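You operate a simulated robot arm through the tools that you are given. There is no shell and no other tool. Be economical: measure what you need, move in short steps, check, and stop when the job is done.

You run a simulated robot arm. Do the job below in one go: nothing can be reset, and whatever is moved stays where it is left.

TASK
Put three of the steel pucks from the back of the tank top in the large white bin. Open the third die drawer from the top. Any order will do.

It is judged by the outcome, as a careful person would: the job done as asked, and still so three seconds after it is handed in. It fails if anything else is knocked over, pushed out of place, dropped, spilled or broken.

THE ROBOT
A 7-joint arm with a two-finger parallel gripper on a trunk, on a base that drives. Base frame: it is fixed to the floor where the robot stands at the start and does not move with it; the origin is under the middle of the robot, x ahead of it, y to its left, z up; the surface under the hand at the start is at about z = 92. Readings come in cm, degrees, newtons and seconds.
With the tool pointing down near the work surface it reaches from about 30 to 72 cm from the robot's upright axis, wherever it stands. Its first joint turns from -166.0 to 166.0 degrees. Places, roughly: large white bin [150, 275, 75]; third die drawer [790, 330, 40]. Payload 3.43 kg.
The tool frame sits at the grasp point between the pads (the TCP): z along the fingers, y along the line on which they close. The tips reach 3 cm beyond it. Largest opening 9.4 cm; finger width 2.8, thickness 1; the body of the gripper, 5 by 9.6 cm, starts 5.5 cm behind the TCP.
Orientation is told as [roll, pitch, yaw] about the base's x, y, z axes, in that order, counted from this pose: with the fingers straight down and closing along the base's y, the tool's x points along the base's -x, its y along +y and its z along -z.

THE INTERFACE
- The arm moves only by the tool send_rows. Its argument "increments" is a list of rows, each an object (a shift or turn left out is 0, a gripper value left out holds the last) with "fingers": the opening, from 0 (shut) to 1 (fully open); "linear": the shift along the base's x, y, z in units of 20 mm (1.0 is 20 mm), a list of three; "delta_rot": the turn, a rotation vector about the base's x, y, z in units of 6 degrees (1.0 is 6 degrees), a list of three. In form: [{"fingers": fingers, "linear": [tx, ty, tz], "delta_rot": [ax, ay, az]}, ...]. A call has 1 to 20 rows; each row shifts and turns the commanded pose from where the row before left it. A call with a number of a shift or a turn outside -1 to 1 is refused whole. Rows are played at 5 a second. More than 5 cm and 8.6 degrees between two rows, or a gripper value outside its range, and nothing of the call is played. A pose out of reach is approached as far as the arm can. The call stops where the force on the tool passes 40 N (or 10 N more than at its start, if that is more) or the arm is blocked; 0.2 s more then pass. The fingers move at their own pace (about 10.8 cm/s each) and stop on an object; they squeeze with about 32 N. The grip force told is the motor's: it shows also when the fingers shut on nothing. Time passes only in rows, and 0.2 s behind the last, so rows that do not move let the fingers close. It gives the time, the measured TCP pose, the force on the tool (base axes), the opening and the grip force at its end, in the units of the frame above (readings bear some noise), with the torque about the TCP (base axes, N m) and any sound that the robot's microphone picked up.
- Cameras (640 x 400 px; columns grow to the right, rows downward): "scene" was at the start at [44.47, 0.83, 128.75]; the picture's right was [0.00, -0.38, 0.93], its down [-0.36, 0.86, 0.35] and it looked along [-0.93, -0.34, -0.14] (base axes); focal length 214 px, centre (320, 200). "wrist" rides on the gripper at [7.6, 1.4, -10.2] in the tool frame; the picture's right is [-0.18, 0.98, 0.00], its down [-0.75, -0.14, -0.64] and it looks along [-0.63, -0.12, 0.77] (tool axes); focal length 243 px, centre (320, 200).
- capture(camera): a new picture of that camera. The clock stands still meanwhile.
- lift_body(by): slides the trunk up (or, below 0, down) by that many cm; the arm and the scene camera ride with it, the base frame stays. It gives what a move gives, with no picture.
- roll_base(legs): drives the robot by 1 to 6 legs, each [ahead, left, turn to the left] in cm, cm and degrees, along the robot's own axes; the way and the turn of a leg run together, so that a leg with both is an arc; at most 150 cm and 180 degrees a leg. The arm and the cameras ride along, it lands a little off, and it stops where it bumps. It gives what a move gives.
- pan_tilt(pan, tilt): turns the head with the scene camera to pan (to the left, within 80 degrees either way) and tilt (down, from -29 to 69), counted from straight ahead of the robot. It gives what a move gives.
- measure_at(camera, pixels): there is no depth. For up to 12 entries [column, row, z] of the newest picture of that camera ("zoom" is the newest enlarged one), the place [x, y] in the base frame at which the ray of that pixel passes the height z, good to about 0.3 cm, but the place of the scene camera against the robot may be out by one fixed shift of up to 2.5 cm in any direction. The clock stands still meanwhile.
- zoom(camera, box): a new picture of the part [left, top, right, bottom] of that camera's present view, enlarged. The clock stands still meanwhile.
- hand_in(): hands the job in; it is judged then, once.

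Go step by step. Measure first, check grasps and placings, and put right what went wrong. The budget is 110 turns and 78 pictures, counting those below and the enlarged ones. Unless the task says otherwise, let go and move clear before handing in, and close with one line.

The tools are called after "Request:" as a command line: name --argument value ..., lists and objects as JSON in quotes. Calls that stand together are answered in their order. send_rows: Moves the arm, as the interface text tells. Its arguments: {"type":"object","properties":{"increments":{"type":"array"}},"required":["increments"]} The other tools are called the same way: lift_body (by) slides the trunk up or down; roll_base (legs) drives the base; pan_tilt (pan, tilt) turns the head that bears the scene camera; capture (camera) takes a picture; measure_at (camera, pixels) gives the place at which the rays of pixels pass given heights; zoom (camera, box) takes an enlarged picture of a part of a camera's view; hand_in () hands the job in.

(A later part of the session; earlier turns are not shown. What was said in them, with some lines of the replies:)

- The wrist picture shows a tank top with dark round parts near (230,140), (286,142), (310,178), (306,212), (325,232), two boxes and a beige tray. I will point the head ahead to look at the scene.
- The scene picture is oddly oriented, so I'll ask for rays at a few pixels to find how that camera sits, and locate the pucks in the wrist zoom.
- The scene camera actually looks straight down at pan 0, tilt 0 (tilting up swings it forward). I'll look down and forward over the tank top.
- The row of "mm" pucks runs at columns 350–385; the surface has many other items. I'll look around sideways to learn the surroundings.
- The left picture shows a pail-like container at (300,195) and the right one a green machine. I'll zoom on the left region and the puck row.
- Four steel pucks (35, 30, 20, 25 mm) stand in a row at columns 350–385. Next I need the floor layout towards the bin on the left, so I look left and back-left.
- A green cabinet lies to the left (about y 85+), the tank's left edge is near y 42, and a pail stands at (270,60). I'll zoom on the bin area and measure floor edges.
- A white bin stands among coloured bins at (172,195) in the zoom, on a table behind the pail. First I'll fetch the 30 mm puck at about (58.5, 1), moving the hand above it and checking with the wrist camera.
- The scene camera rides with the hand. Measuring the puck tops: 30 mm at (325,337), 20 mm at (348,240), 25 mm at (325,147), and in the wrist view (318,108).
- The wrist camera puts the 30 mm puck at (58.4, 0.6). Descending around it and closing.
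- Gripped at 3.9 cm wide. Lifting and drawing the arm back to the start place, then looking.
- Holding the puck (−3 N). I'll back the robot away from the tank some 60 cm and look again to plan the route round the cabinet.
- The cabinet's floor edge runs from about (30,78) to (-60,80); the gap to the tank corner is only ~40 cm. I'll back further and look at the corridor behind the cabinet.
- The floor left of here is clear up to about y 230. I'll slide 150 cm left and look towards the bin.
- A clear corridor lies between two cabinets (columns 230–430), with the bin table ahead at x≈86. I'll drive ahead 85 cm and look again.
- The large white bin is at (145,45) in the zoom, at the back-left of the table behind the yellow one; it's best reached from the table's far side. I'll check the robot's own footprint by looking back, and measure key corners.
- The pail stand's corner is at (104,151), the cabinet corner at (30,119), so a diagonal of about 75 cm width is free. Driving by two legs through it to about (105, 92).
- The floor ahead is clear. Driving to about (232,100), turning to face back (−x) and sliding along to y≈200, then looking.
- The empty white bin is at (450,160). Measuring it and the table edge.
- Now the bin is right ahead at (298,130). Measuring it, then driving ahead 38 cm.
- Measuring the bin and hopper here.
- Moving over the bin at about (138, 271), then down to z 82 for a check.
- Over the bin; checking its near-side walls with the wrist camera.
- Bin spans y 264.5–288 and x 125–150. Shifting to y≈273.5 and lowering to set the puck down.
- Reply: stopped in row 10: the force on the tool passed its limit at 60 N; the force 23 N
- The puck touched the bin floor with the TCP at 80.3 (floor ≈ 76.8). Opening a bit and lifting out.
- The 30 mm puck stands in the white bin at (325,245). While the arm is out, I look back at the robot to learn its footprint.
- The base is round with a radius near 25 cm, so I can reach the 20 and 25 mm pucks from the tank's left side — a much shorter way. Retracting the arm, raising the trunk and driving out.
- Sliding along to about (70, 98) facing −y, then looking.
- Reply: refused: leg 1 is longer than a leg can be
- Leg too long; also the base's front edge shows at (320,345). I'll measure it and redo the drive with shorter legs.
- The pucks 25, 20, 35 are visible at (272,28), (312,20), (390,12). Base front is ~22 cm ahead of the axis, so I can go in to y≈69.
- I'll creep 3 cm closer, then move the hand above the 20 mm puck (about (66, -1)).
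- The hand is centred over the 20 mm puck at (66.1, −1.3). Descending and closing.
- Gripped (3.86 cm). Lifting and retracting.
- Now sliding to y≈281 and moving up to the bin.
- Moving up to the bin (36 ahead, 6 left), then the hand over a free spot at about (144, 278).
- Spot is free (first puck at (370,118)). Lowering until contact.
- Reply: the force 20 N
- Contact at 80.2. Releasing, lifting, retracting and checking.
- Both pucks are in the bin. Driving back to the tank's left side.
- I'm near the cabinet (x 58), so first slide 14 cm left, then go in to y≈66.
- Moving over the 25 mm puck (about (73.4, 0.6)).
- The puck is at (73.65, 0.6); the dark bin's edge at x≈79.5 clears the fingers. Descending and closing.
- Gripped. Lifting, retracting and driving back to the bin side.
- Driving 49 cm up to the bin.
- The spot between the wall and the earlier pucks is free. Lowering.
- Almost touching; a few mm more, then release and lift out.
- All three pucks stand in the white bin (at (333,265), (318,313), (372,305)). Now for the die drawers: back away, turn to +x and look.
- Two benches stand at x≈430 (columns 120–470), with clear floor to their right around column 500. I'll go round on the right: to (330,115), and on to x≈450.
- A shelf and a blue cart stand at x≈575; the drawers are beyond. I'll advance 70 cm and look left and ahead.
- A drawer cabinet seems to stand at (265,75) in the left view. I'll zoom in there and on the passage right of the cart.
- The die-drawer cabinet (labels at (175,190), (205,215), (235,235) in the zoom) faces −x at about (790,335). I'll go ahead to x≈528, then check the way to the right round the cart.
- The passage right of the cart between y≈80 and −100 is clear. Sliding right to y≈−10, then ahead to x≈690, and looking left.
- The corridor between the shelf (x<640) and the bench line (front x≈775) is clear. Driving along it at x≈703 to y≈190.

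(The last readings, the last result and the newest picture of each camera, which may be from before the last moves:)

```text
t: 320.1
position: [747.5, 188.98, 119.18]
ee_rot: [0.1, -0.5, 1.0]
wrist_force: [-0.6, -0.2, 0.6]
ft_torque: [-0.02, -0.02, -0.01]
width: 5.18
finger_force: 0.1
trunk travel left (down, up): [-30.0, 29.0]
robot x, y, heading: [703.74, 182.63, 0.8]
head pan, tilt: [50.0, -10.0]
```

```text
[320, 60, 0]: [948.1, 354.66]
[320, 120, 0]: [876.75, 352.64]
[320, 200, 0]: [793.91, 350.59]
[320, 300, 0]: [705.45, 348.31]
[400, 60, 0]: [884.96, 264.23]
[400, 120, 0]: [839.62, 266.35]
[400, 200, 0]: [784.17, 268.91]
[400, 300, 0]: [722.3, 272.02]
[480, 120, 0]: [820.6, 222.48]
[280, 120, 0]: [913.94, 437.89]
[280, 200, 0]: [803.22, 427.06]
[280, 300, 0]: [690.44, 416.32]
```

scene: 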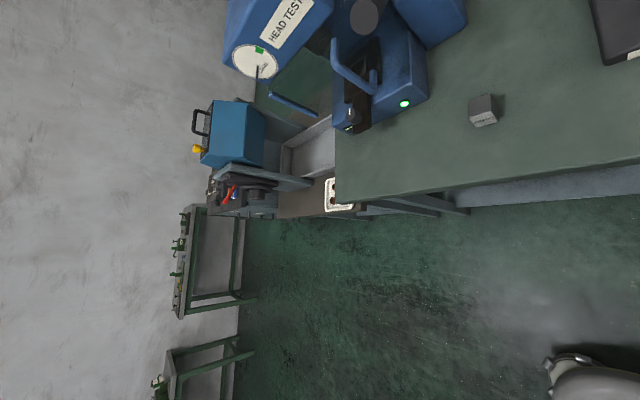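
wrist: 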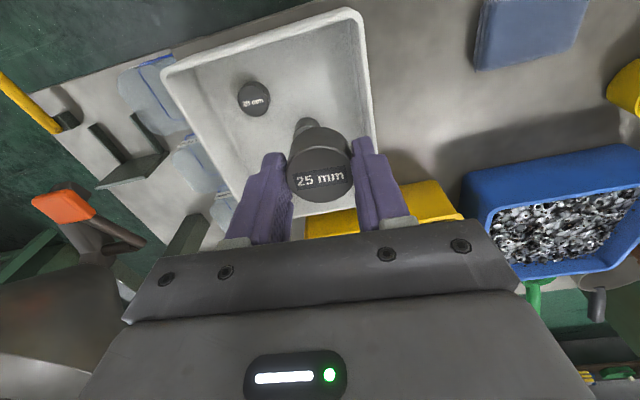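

I'll go on 120 cm to the left, a bit back, and look at the cabinet front.

Request:
roll_base --legs '[[-15, 100, 0]]'

Request:
pan_tilt --pan 25 --tilt -25

Request:
capture --camera "scene"

Request:
measure_at --camera "scene" --pixels '[[320, 60, 0], [320, 120, 0], [320, 200, 0], [320, 300, 0], [400, 120, 0], [400, 200, 0], [480, 120, 0], [200, 120, 0], [200, 200, 0], [200, 300, 0]]'

```text
t: 325.3
position: [732.1, 287.02, 119.11]
ee_rot: [0.1, -0.4, -0.3]
wrist_force: [0.1, -0.6, 1.6]
ft_torque: [0.04, -0.01, 0.02]
width: 5.15
finger_force: 0.0
trunk travel left (down, up): [-30.0, 29.0]
robot x, y, heading: [688.35, 281.74, -0.1]
head pan, tilt: [50.0, -10.0]
```

```text
t: 326.2
position: [732.14, 286.86, 119.18]
ee_rot: [0.1, -0.5, -0.2]
wrist_force: [-0.7, 0.3, -0.3]
ft_torque: [0.01, 0.01, 0.01]
width: 5.16
finger_force: 0.1
trunk travel left (down, up): [-30.0, 29.0]
robot x, y, heading: [688.79, 281.93, -0.3]
head pan, tilt: [25.0, -25.0]
```

```text
25 pictures are left
```

scene: 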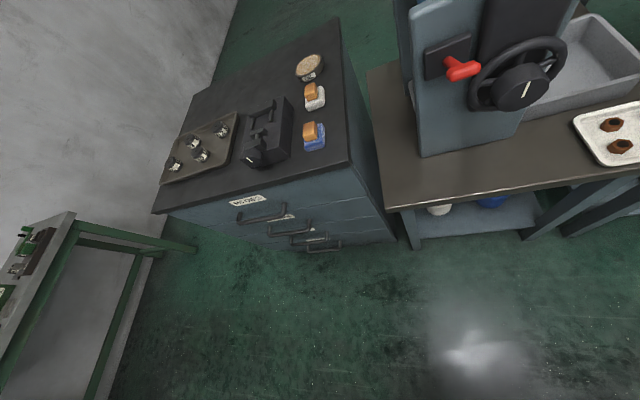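

```text
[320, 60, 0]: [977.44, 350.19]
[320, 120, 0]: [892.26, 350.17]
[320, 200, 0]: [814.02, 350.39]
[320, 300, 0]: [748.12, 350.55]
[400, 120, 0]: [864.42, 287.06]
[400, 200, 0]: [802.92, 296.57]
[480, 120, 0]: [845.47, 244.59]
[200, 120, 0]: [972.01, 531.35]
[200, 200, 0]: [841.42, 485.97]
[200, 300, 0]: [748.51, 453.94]
```

The die cabinet has a column of bow handles at (262,215), (290,228), (310,238), (322,248). I'll line up with it, lower the trunk, and turn the gripper to point ahead horizontally.

Request:
measure_at --camera "scene" --pixels '[[262, 215, 70], [291, 229, 55], [310, 238, 42], [322, 249, 28], [395, 240, 0], [155, 212, 80], [350, 165, 80], [180, 222, 60], [75, 213, 75], [195, 250, 0]]'

Request:
roll_base --legs '[[-8, 50, 0]]'

Request:
lift_body --by -30

Request:
send_rows --increments '[{"linear": [0.5, 0, 0], "delta_rot": [0, -1, 0], "fingers": 0.6}, {"linear": [0.7, 0, 0], "delta_rot": [0, -1, 0]}, {"linear": [0.7, 0, 0], "delta_rot": [0, -1, 0]}, {"linear": [0.7, 0, 0], "delta_rot": [0, -1, 0]}, {"linear": [0.7, 0, 0], "delta_rot": [0, -1, 0]}, {"linear": [0.7, 0, 0], "delta_rot": [0, -1, 0]}, {"linear": [0.7, 0, 0], "delta_rot": [0, -1, 0]}, {"linear": [0.7, 0, 0], "delta_rot": [0, -1, 0]}, {"linear": [0.7, 0, 0], "delta_rot": [0, -1, 0]}, {"linear": [0.7, 0, 0], "delta_rot": [0, -1, 0]}, {"linear": [0.7, 0, 0], "delta_rot": [0, -1, 0]}, {"linear": [0.7, 0, 0], "delta_rot": [0, -1, 0]}, {"linear": [0.7, 0, 0], "delta_rot": [0, -1, 0]}, {"linear": [0.5, 0, 0], "delta_rot": [0, -1, 0]}, {"linear": [0, 0, 0], "delta_rot": [0, -1, 0]}, {}]'

```text
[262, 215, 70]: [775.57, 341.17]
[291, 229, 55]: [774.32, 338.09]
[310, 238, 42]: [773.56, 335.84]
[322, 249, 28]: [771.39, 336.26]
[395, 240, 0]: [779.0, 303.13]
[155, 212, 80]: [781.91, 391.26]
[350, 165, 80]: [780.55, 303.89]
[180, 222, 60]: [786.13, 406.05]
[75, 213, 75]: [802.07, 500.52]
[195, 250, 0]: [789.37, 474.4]
```

```text
t: 329.2
position: [724.18, 338.61, 119.11]
ee_rot: [0.0, -0.6, 0.2]
wrist_force: [0.3, -0.6, 0.2]
ft_torque: [-0.02, 0.01, 0.04]
width: 5.17
finger_force: 0.1
trunk travel left (down, up): [-30.0, 29.0]
robot x, y, heading: [680.55, 333.06, -0.0]
head pan, tilt: [25.0, -25.0]
```

```text
t: 332.2
position: [724.3, 338.56, 89.19]
ee_rot: [0.1, -0.4, 0.2]
wrist_force: [0.2, 0.1, -0.4]
ft_torque: [-0.01, 0.04, 0.0]
width: 5.19
finger_force: 0.0
trunk travel left (down, up): [0.0, 59.0]
robot x, y, heading: [680.83, 332.83, 0.0]
head pan, tilt: [25.0, -25.0]
```

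```text
t: 335.6
position: [743.04, 338.52, 89.14]
ee_rot: [-156.9, -89.5, 156.9]
wrist_force: [0.1, 0.7, -0.1]
ft_torque: [0.0, 0.01, 0.02]
width: 5.64
finger_force: 0.2
trunk travel left (down, up): [0.0, 59.0]
robot x, y, heading: [680.86, 332.87, 0.3]
head pan, tilt: [25.0, -25.0]
```

The tool points ahead now and the scene camera rides above it. Looking at the cabinet front.

Request:
pan_tilt --pan 0 --tilt 40

Request:
capture --camera "scene"

Request:
capture --camera "wrist"

```text
t: 337.0
position: [743.01, 338.5, 89.15]
ee_rot: [-154.1, -89.5, 154.2]
wrist_force: [-0.2, -0.2, 0.0]
ft_torque: [-0.05, 0.02, -0.01]
width: 5.64
finger_force: 0.0
trunk travel left (down, up): [0.0, 59.0]
robot x, y, heading: [680.55, 332.89, -0.0]
head pan, tilt: [0.0, 40.0]
```

```text
24 pictures are left
```

scene: 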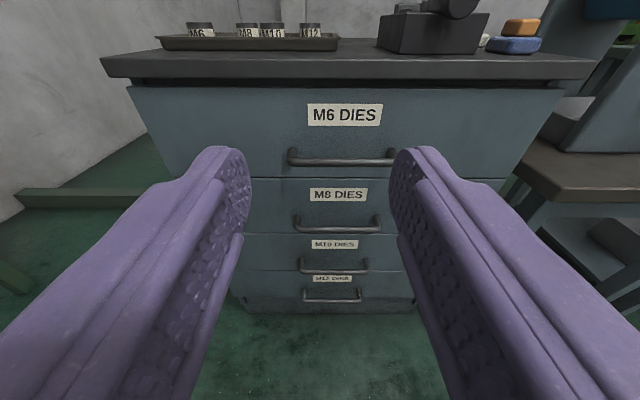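

```text
23 pictures are left
```

wrist: 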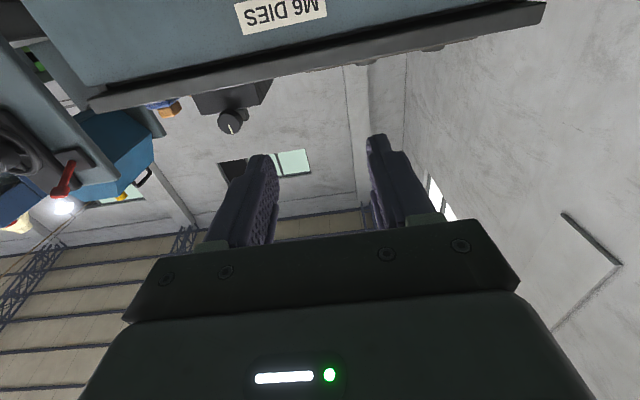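

The third drawer is "M10 DIES", its handle at (333,268). I'll lower the hand and roll the gripper 90° so the fingers close vertically on the bar.

Request:
measure_at --camera "scene" --pixels '[[333, 270, 42], [333, 270, 36], [333, 270, 48], [302, 262, 42], [365, 262, 42], [340, 163, 72], [337, 231, 54], [332, 298, 30]]'

Request:
send_rows --increments '[{"linear": [0, 0, -1], "delta_rot": [1, 0, 0]}, {"linear": [0, 0, -1], "delta_rot": [1, 0, 0]}, {"linear": [0, 0, -1], "delta_rot": [1, 0, 0]}, {"linear": [0, 0, -1], "delta_rot": [1, 0, 0]}, {"linear": [0, 0, -1], "delta_rot": [1, 0, 0]}, {"linear": [0, 0, -1], "delta_rot": [1, 0, 0]}, {"linear": [0, 0, -1], "delta_rot": [1, 0, 0]}, {"linear": [0, 0, -1], "delta_rot": [1, 0, 0]}, {"linear": [0, 0, -1], "delta_rot": [1, 0, 0]}, {"linear": [0, 0, -1], "delta_rot": [1, 0, 0]}, {"linear": [0, 0, -1], "delta_rot": [1, 0, 0]}, {"linear": [0, 0, -1], "delta_rot": [1, 0, 0]}, {"linear": [0, 0, -1], "delta_rot": [1, 0, 0]}, {"linear": [0, 0, -1], "delta_rot": [1, 0, 0]}, {"linear": [0, 0, -1], "delta_rot": [1, 0, 0]}, {}]'

```text
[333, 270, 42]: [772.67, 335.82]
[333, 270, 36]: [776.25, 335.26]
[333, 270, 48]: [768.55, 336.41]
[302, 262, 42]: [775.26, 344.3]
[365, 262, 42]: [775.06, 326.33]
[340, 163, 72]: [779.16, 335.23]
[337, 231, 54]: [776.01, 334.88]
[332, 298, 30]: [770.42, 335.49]
```

```text
t: 340.4
position: [742.95, 338.51, 58.99]
ee_rot: [90.1, -0.3, -90.5]
wrist_force: [0.1, -0.2, 0.2]
ft_torque: [-0.03, 0.01, 0.04]
width: 5.66
finger_force: 0.1
trunk travel left (down, up): [0.0, 59.0]
robot x, y, heading: [680.53, 333.08, 0.1]
head pan, tilt: [0.0, 40.0]
```

Rolled fine. Lowering to z≈41 and looking.

Request:
send_rows --increments '[{"linear": [0, -0.2, -1]}, {"linear": [0, -0.2, -1]}, {"linear": [0, -0.2, -1]}, {"linear": [0, -0.2, -1]}, {"linear": [0, -0.2, -1]}, {"linear": [0, -0.2, -1]}, {"linear": [0, -0.2, -1]}, {"linear": [0, 0, -1]}, {"linear": [0, 0, -0.8]}, {}]'

Request:
pan_tilt --pan 0 --tilt 0

Request:
capture --camera "scene"

Request:
capture --camera "wrist"

```text
t: 342.6
position: [743.09, 335.86, 46.26]
ee_rot: [90.1, -0.2, -90.6]
wrist_force: [0.5, -0.5, -0.2]
ft_torque: [0.01, 0.0, 0.01]
width: 5.64
finger_force: 0.2
out of reach, approached as far as the arm can: row 7, 8, 9
trunk travel left (down, up): [0.0, 59.0]
robot x, y, heading: [680.58, 333.24, 0.2]
head pan, tilt: [0.0, 40.0]
```

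```text
t: 343.7
position: [743.01, 335.98, 46.22]
ee_rot: [90.1, -0.3, -90.5]
wrist_force: [-0.2, -0.6, -0.4]
ft_torque: [0.01, 0.02, -0.01]
width: 5.63
finger_force: 0.1
trunk travel left (down, up): [0.0, 59.0]
robot x, y, heading: [680.34, 333.39, 0.3]
head pan, tilt: [0.0, 0.0]
```

```text
22 pictures are left
```

scene: 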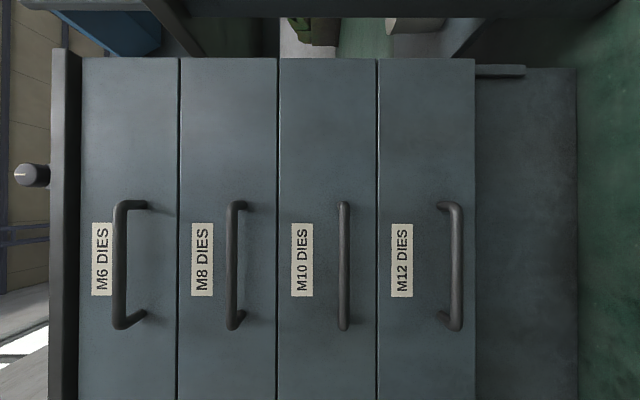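

```text
21 pictures are left
```

wrist: 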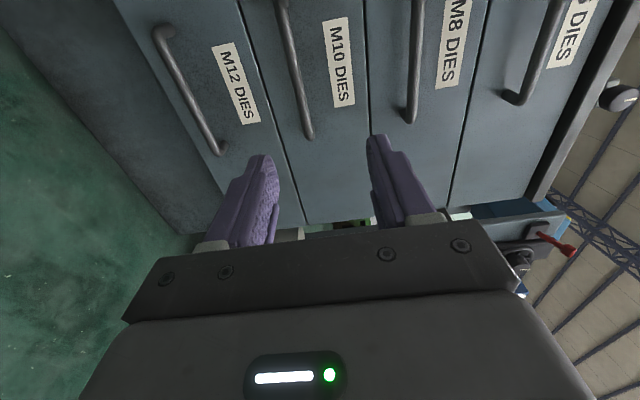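

The M10 handle bar is at column 344, about 4 cm below the camera; the arm stopped at z 46. I'll tip the tool down ~15° to gain depth and see.

Request:
measure_at --camera "scene" --pixels '[[344, 265, 44], [344, 265, 43], [344, 265, 42.5], [344, 205, 43], [344, 328, 43], [455, 265, 28]]'

Request:
send_rows --increments '[{"delta_rot": [0, 1, 0]}, {"delta_rot": [0, 1, 0]}, {"delta_rot": [0, 0.5, 0]}, {}, {}]'

```text
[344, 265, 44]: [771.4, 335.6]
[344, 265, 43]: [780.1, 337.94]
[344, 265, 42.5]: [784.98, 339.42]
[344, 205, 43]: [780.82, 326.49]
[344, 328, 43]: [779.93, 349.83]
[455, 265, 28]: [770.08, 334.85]
```

```text
t: 344.9
position: [742.95, 335.92, 46.1]
ee_rot: [75.2, -0.3, -90.5]
wrist_force: [0.3, 0.6, -0.4]
ft_torque: [0.01, -0.02, 0.0]
width: 5.64
finger_force: 0.1
trunk travel left (down, up): [0.0, 59.0]
robot x, y, heading: [680.46, 333.29, 0.3]
head pan, tilt: [0.0, 0.0]
```

The handle is at z≈43.8, x≈772, y≈337. Lowering to that height with the fingers fully open, tilted 15° down.

Request:
send_rows --increments '[{"linear": [0, 0.3, -0.4], "fingers": 0.85}, {"linear": [0, 0.2, -0.4]}, {"linear": [0, 0, -0.3]}, {}, {}]'

Request:
capture --camera "wrist"

```text
t: 346.1
position: [743.07, 336.76, 43.74]
ee_rot: [75.1, -0.4, -90.4]
wrist_force: [0.7, 0.6, -0.8]
ft_torque: [-0.02, 0.02, 0.0]
width: 7.97
finger_force: 0.0
trunk travel left (down, up): [0.0, 59.0]
robot x, y, heading: [681.05, 333.11, 0.4]
head pan, tilt: [0.0, 0.0]
```

```text
20 pictures are left
```

wrist: 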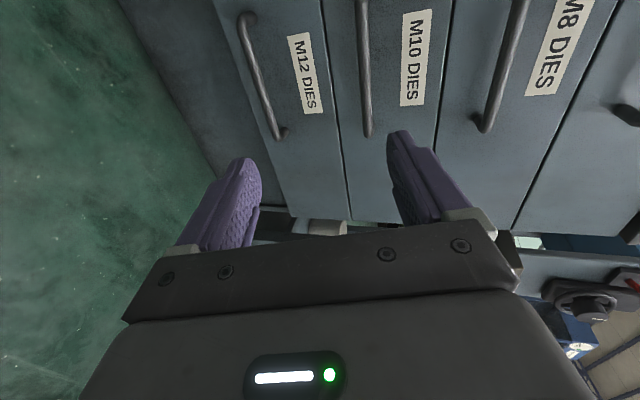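

Reached. Driving ahead 19 cm and checking the alignment.

Request:
roll_base --legs '[[19, 0, 0]]'

Request:
capture --camera "wrist"

Request:
capture --camera "scene"

```text
t: 347.6
position: [761.5, 336.98, 43.71]
ee_rot: [75.1, -0.3, -90.3]
wrist_force: [-0.3, -0.3, 0.1]
ft_torque: [0.03, 0.05, -0.01]
width: 7.99
finger_force: 0.0
trunk travel left (down, up): [0.0, 59.0]
robot x, y, heading: [698.59, 332.8, 0.1]
head pan, tilt: [0.0, 0.0]
```

```text
19 pictures are left
```

wrist: 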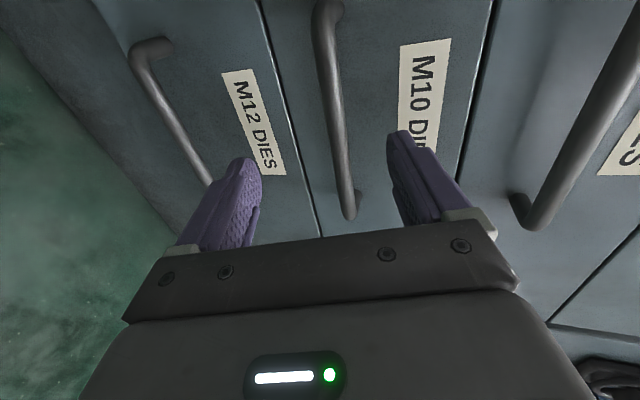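

```text
18 pictures are left
```

scene: 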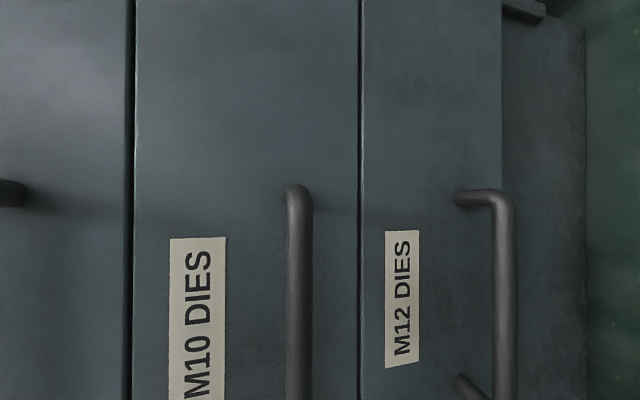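

The bar passes at column ~337 between the fingers. Measuring it.

Request:
measure_at --camera "wrist" --pixels '[[335, 100, 43], [335, 100, 44], [335, 100, 45], [345, 190, 43], [345, 190, 44], [345, 190, 45]]'

Request:
measure_at --camera "scene" --pixels '[[300, 250, 43], [300, 250, 44], [300, 250, 45], [505, 280, 28]]'

```text
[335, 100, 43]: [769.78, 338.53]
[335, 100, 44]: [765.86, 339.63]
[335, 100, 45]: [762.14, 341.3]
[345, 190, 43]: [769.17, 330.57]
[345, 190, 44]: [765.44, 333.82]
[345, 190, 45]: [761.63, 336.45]
```

```text
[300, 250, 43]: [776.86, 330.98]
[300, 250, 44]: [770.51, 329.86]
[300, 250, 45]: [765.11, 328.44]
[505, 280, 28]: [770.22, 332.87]
```

The bar is around (772, ·, 42.5). Moving the hand in 9.5 cm with a slight drop, gently.

Request:
send_rows --increments '[{"linear": [0.6, 0, -0.1]}, {"linear": [0.8, 0, -0.1]}, {"linear": [0.8, 0, -0.1]}, {"linear": [0.8, 0, -0.1]}, {"linear": [0.6, 0, -0.1]}, {"linear": [0.5, 0, -0.05]}, {"linear": [0.4, 0, 0]}, {}]'

Request:
capture --camera "wrist"

```text
t: 349.4
position: [766.87, 336.92, 43.0]
ee_rot: [75.1, -0.2, -90.3]
wrist_force: [0.9, 0.3, -0.2]
ft_torque: [0.01, 0.01, 0.02]
width: 7.99
finger_force: 0.1
out of reach, approached as far as the arm can: row 4, 5, 6, 7
trunk travel left (down, up): [0.0, 59.0]
robot x, y, heading: [699.18, 332.83, 0.4]
head pan, tilt: [0.0, 0.0]
```

```text
17 pictures are left
```

wrist: 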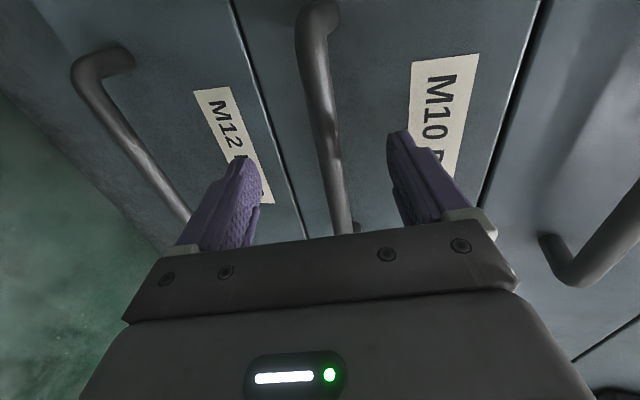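

At reach limit; driving the base ahead 4.5 cm to bring the bar between the pads.

Request:
roll_base --legs '[[4.5, 0, 0]]'

Request:
capture --camera "wrist"

```text
t: 350.4
position: [770.16, 336.91, 42.83]
ee_rot: [75.1, -0.3, -90.4]
wrist_force: [-4.5, -1.1, 2.9]
ft_torque: [0.08, -0.36, 0.02]
width: 8.13
finger_force: 1.0
trunk travel left (down, up): [0.0, 59.0]
robot x, y, heading: [702.77, 333.1, 0.4]
head pan, tilt: [0.0, 0.0]
stopped in leg 1: the force on the tool passed its limit at 88 N (the readings are from after the stop); the commanded pose is now the measured one
```

```text
16 pictures are left
```

wrist: 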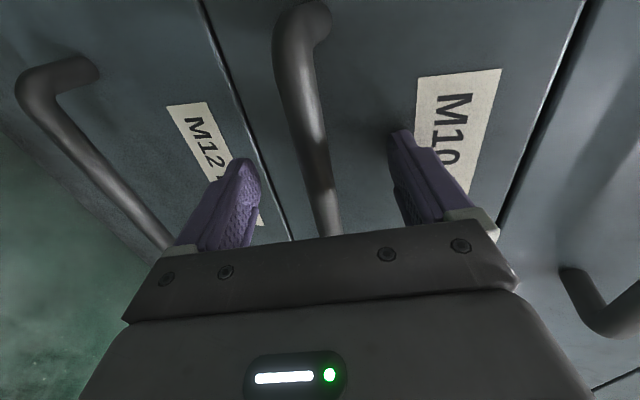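

The finger tips touched the drawer face (x≈773), so the bar is between the pads. Easing back a few mm and closing.

Request:
send_rows --increments '[{"linear": [-0.3, 0, 0]}, {"fingers": 0.0}, {}, {}, {}, {}]'

Request:
capture --camera "wrist"

```text
t: 351.8
position: [769.77, 336.91, 42.98]
ee_rot: [75.1, -0.3, -90.4]
wrist_force: [2.4, -0.6, 14.7]
ft_torque: [0.38, -0.13, -0.08]
width: 1.54
finger_force: 45.5
trunk travel left (down, up): [0.0, 59.0]
robot x, y, heading: [702.73, 333.02, 0.2]
head pan, tilt: [0.0, 0.0]
```

```text
15 pictures are left
```

wrist: 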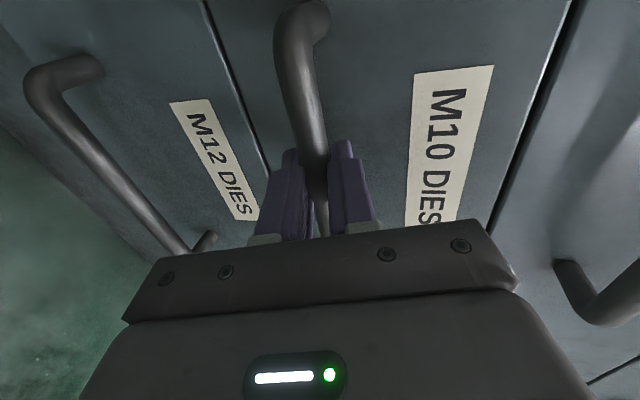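

The bar is gripped (1.54 cm). Pulling slowly along −x.

Request:
send_rows --increments '[{"linear": [-0.2, 0, 0.1]}, {"linear": [-0.3, 0, 0]}, {"linear": [-0.4, 0, 0]}, {"linear": [-0.5, 0, 0]}, {"linear": [-0.5, 0, 0]}, {"linear": [-0.5, 0, 0]}, {"linear": [-0.5, 0, 0]}, {}]'

```text
t: 353.6
position: [763.79, 336.77, 43.05]
ee_rot: [75.1, -0.4, -90.5]
wrist_force: [-2.6, -8.2, 14.7]
ft_torque: [0.39, -0.13, 0.5]
width: 1.55
finger_force: 45.6
trunk travel left (down, up): [0.0, 59.0]
robot x, y, heading: [702.79, 333.06, 0.1]
head pan, tilt: [0.0, 0.0]
```

It comes along. Pulling further.

Request:
send_rows --increments '[{"linear": [-0.6, 0, 0]}, {"linear": [-0.6, 0, 0]}, {"linear": [-0.6, 0, 0]}, {"linear": [-0.6, 0, 0]}, {"linear": [-0.6, 0, 0]}, {"linear": [-0.6, 0, 0]}, {"linear": [-0.6, 0, 0]}, {"linear": [-0.6, 0, 0]}, {"linear": [-0.6, 0, 0]}, {"linear": [-0.6, 0, 0]}, {}]'

Request:
capture --camera "wrist"

```text
t: 355.9
position: [751.83, 336.88, 43.0]
ee_rot: [74.9, -0.5, -90.4]
wrist_force: [-3.2, -1.2, 3.3]
ft_torque: [0.12, -0.01, -0.62]
width: 1.59
finger_force: 45.2
trunk travel left (down, up): [0.0, 59.0]
robot x, y, heading: [702.7, 333.15, 0.5]
head pan, tilt: [0.0, 0.0]
```

```text
14 pictures are left
```

wrist: 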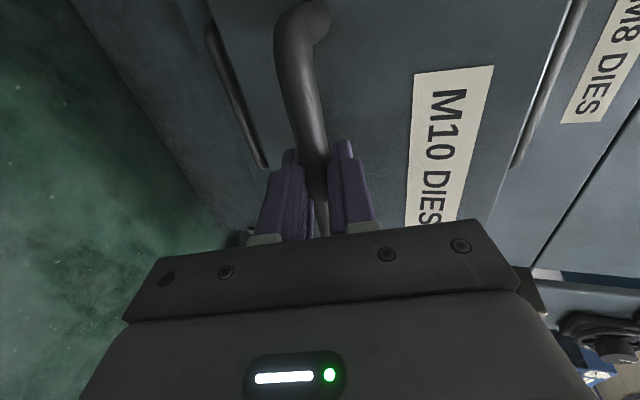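

The drawer is about 18 cm out. Pulling some 9 cm more by backing the base.

Request:
roll_base --legs '[[-9, 0, 0]]'

```text
t: 357.1
position: [742.67, 336.97, 42.94]
ee_rot: [75.0, -0.4, -90.3]
wrist_force: [0.4, 2.1, -0.6]
ft_torque: [0.27, -0.04, -0.35]
width: 1.56
finger_force: 45.3
trunk travel left (down, up): [0.0, 59.0]
robot x, y, heading: [693.45, 332.87, -0.0]
head pan, tilt: [0.0, 0.0]
```

No end stop felt yet. Pulling another 8 cm so it's clearly open.

Request:
roll_base --legs '[[-8, 0, 0]]'

Request:
capture --camera "wrist"

```text
t: 358.1
position: [734.37, 336.88, 42.97]
ee_rot: [75.0, -0.4, -90.3]
wrist_force: [-0.5, -2.2, -1.2]
ft_torque: [0.23, 0.0, -0.7]
width: 1.54
finger_force: 44.7
trunk travel left (down, up): [0.0, 59.0]
robot x, y, heading: [685.62, 332.93, 0.6]
head pan, tilt: [0.0, 0.0]
```

```text
13 pictures are left
```

wrist: 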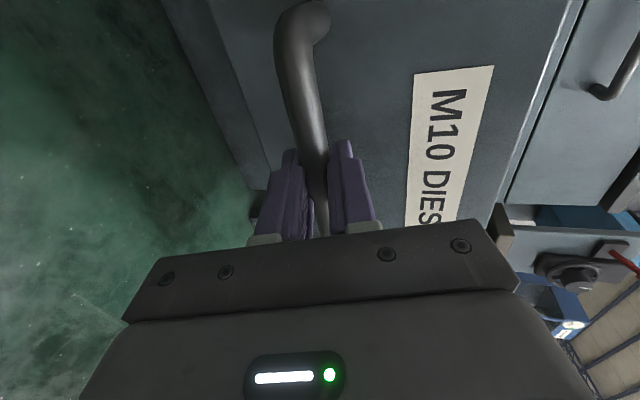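

About 35 cm open. Letting go and backing straight away, then looking.

Request:
send_rows --increments '[{"fingers": 0.6}, {}, {}, {}]'

Request:
roll_base --legs '[[-20, 0, 0]]'

Request:
capture --camera "scene"

Request:
capture --camera "wrist"

```text
t: 359.1
position: [734.49, 336.92, 42.86]
ee_rot: [75.2, -0.4, -90.3]
wrist_force: [-0.2, -0.2, 0.5]
ft_torque: [-0.02, -0.02, 0.02]
width: 5.65
finger_force: 0.0
trunk travel left (down, up): [0.0, 59.0]
robot x, y, heading: [685.46, 333.09, 0.2]
head pan, tilt: [0.0, 0.0]
```

```text
t: 360.7
position: [714.56, 336.83, 42.93]
ee_rot: [75.0, -0.4, -90.1]
wrist_force: [-0.8, 0.9, 0.6]
ft_torque: [-0.03, 0.03, -0.01]
width: 5.65
finger_force: 0.0
trunk travel left (down, up): [0.0, 59.0]
robot x, y, heading: [665.58, 332.91, 0.5]
head pan, tilt: [0.0, 0.0]
```

```text
12 pictures are left
```

scene: 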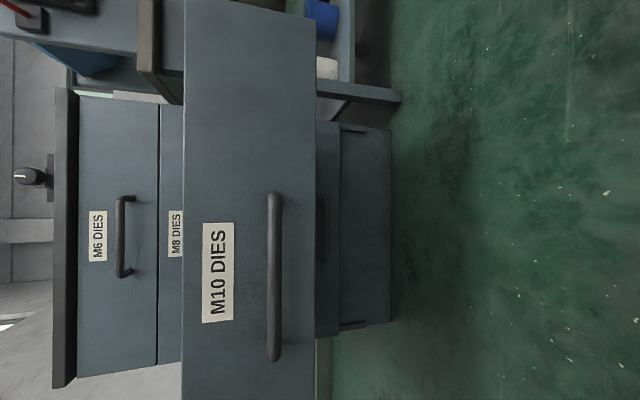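

```text
11 pictures are left
```

wrist: 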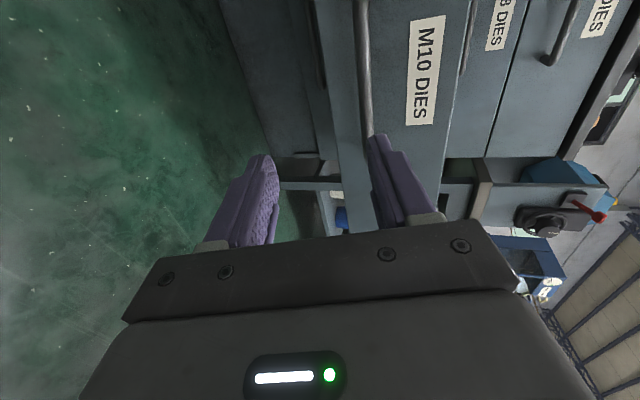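

The M10 drawer, third from the top, stands well open with the others shut. The hand is clear, and I last saw the three pucks standing in the white bin, so I'm handing in.

Request:
hand_in

```text
The job is handed in.
```

The 30, 20 and 25 mm steel pucks are in the large white bin, and the third die drawer from the top (M10 DIES) is open about 35 cm. The hand was clear of the drawer when I handed the job in.
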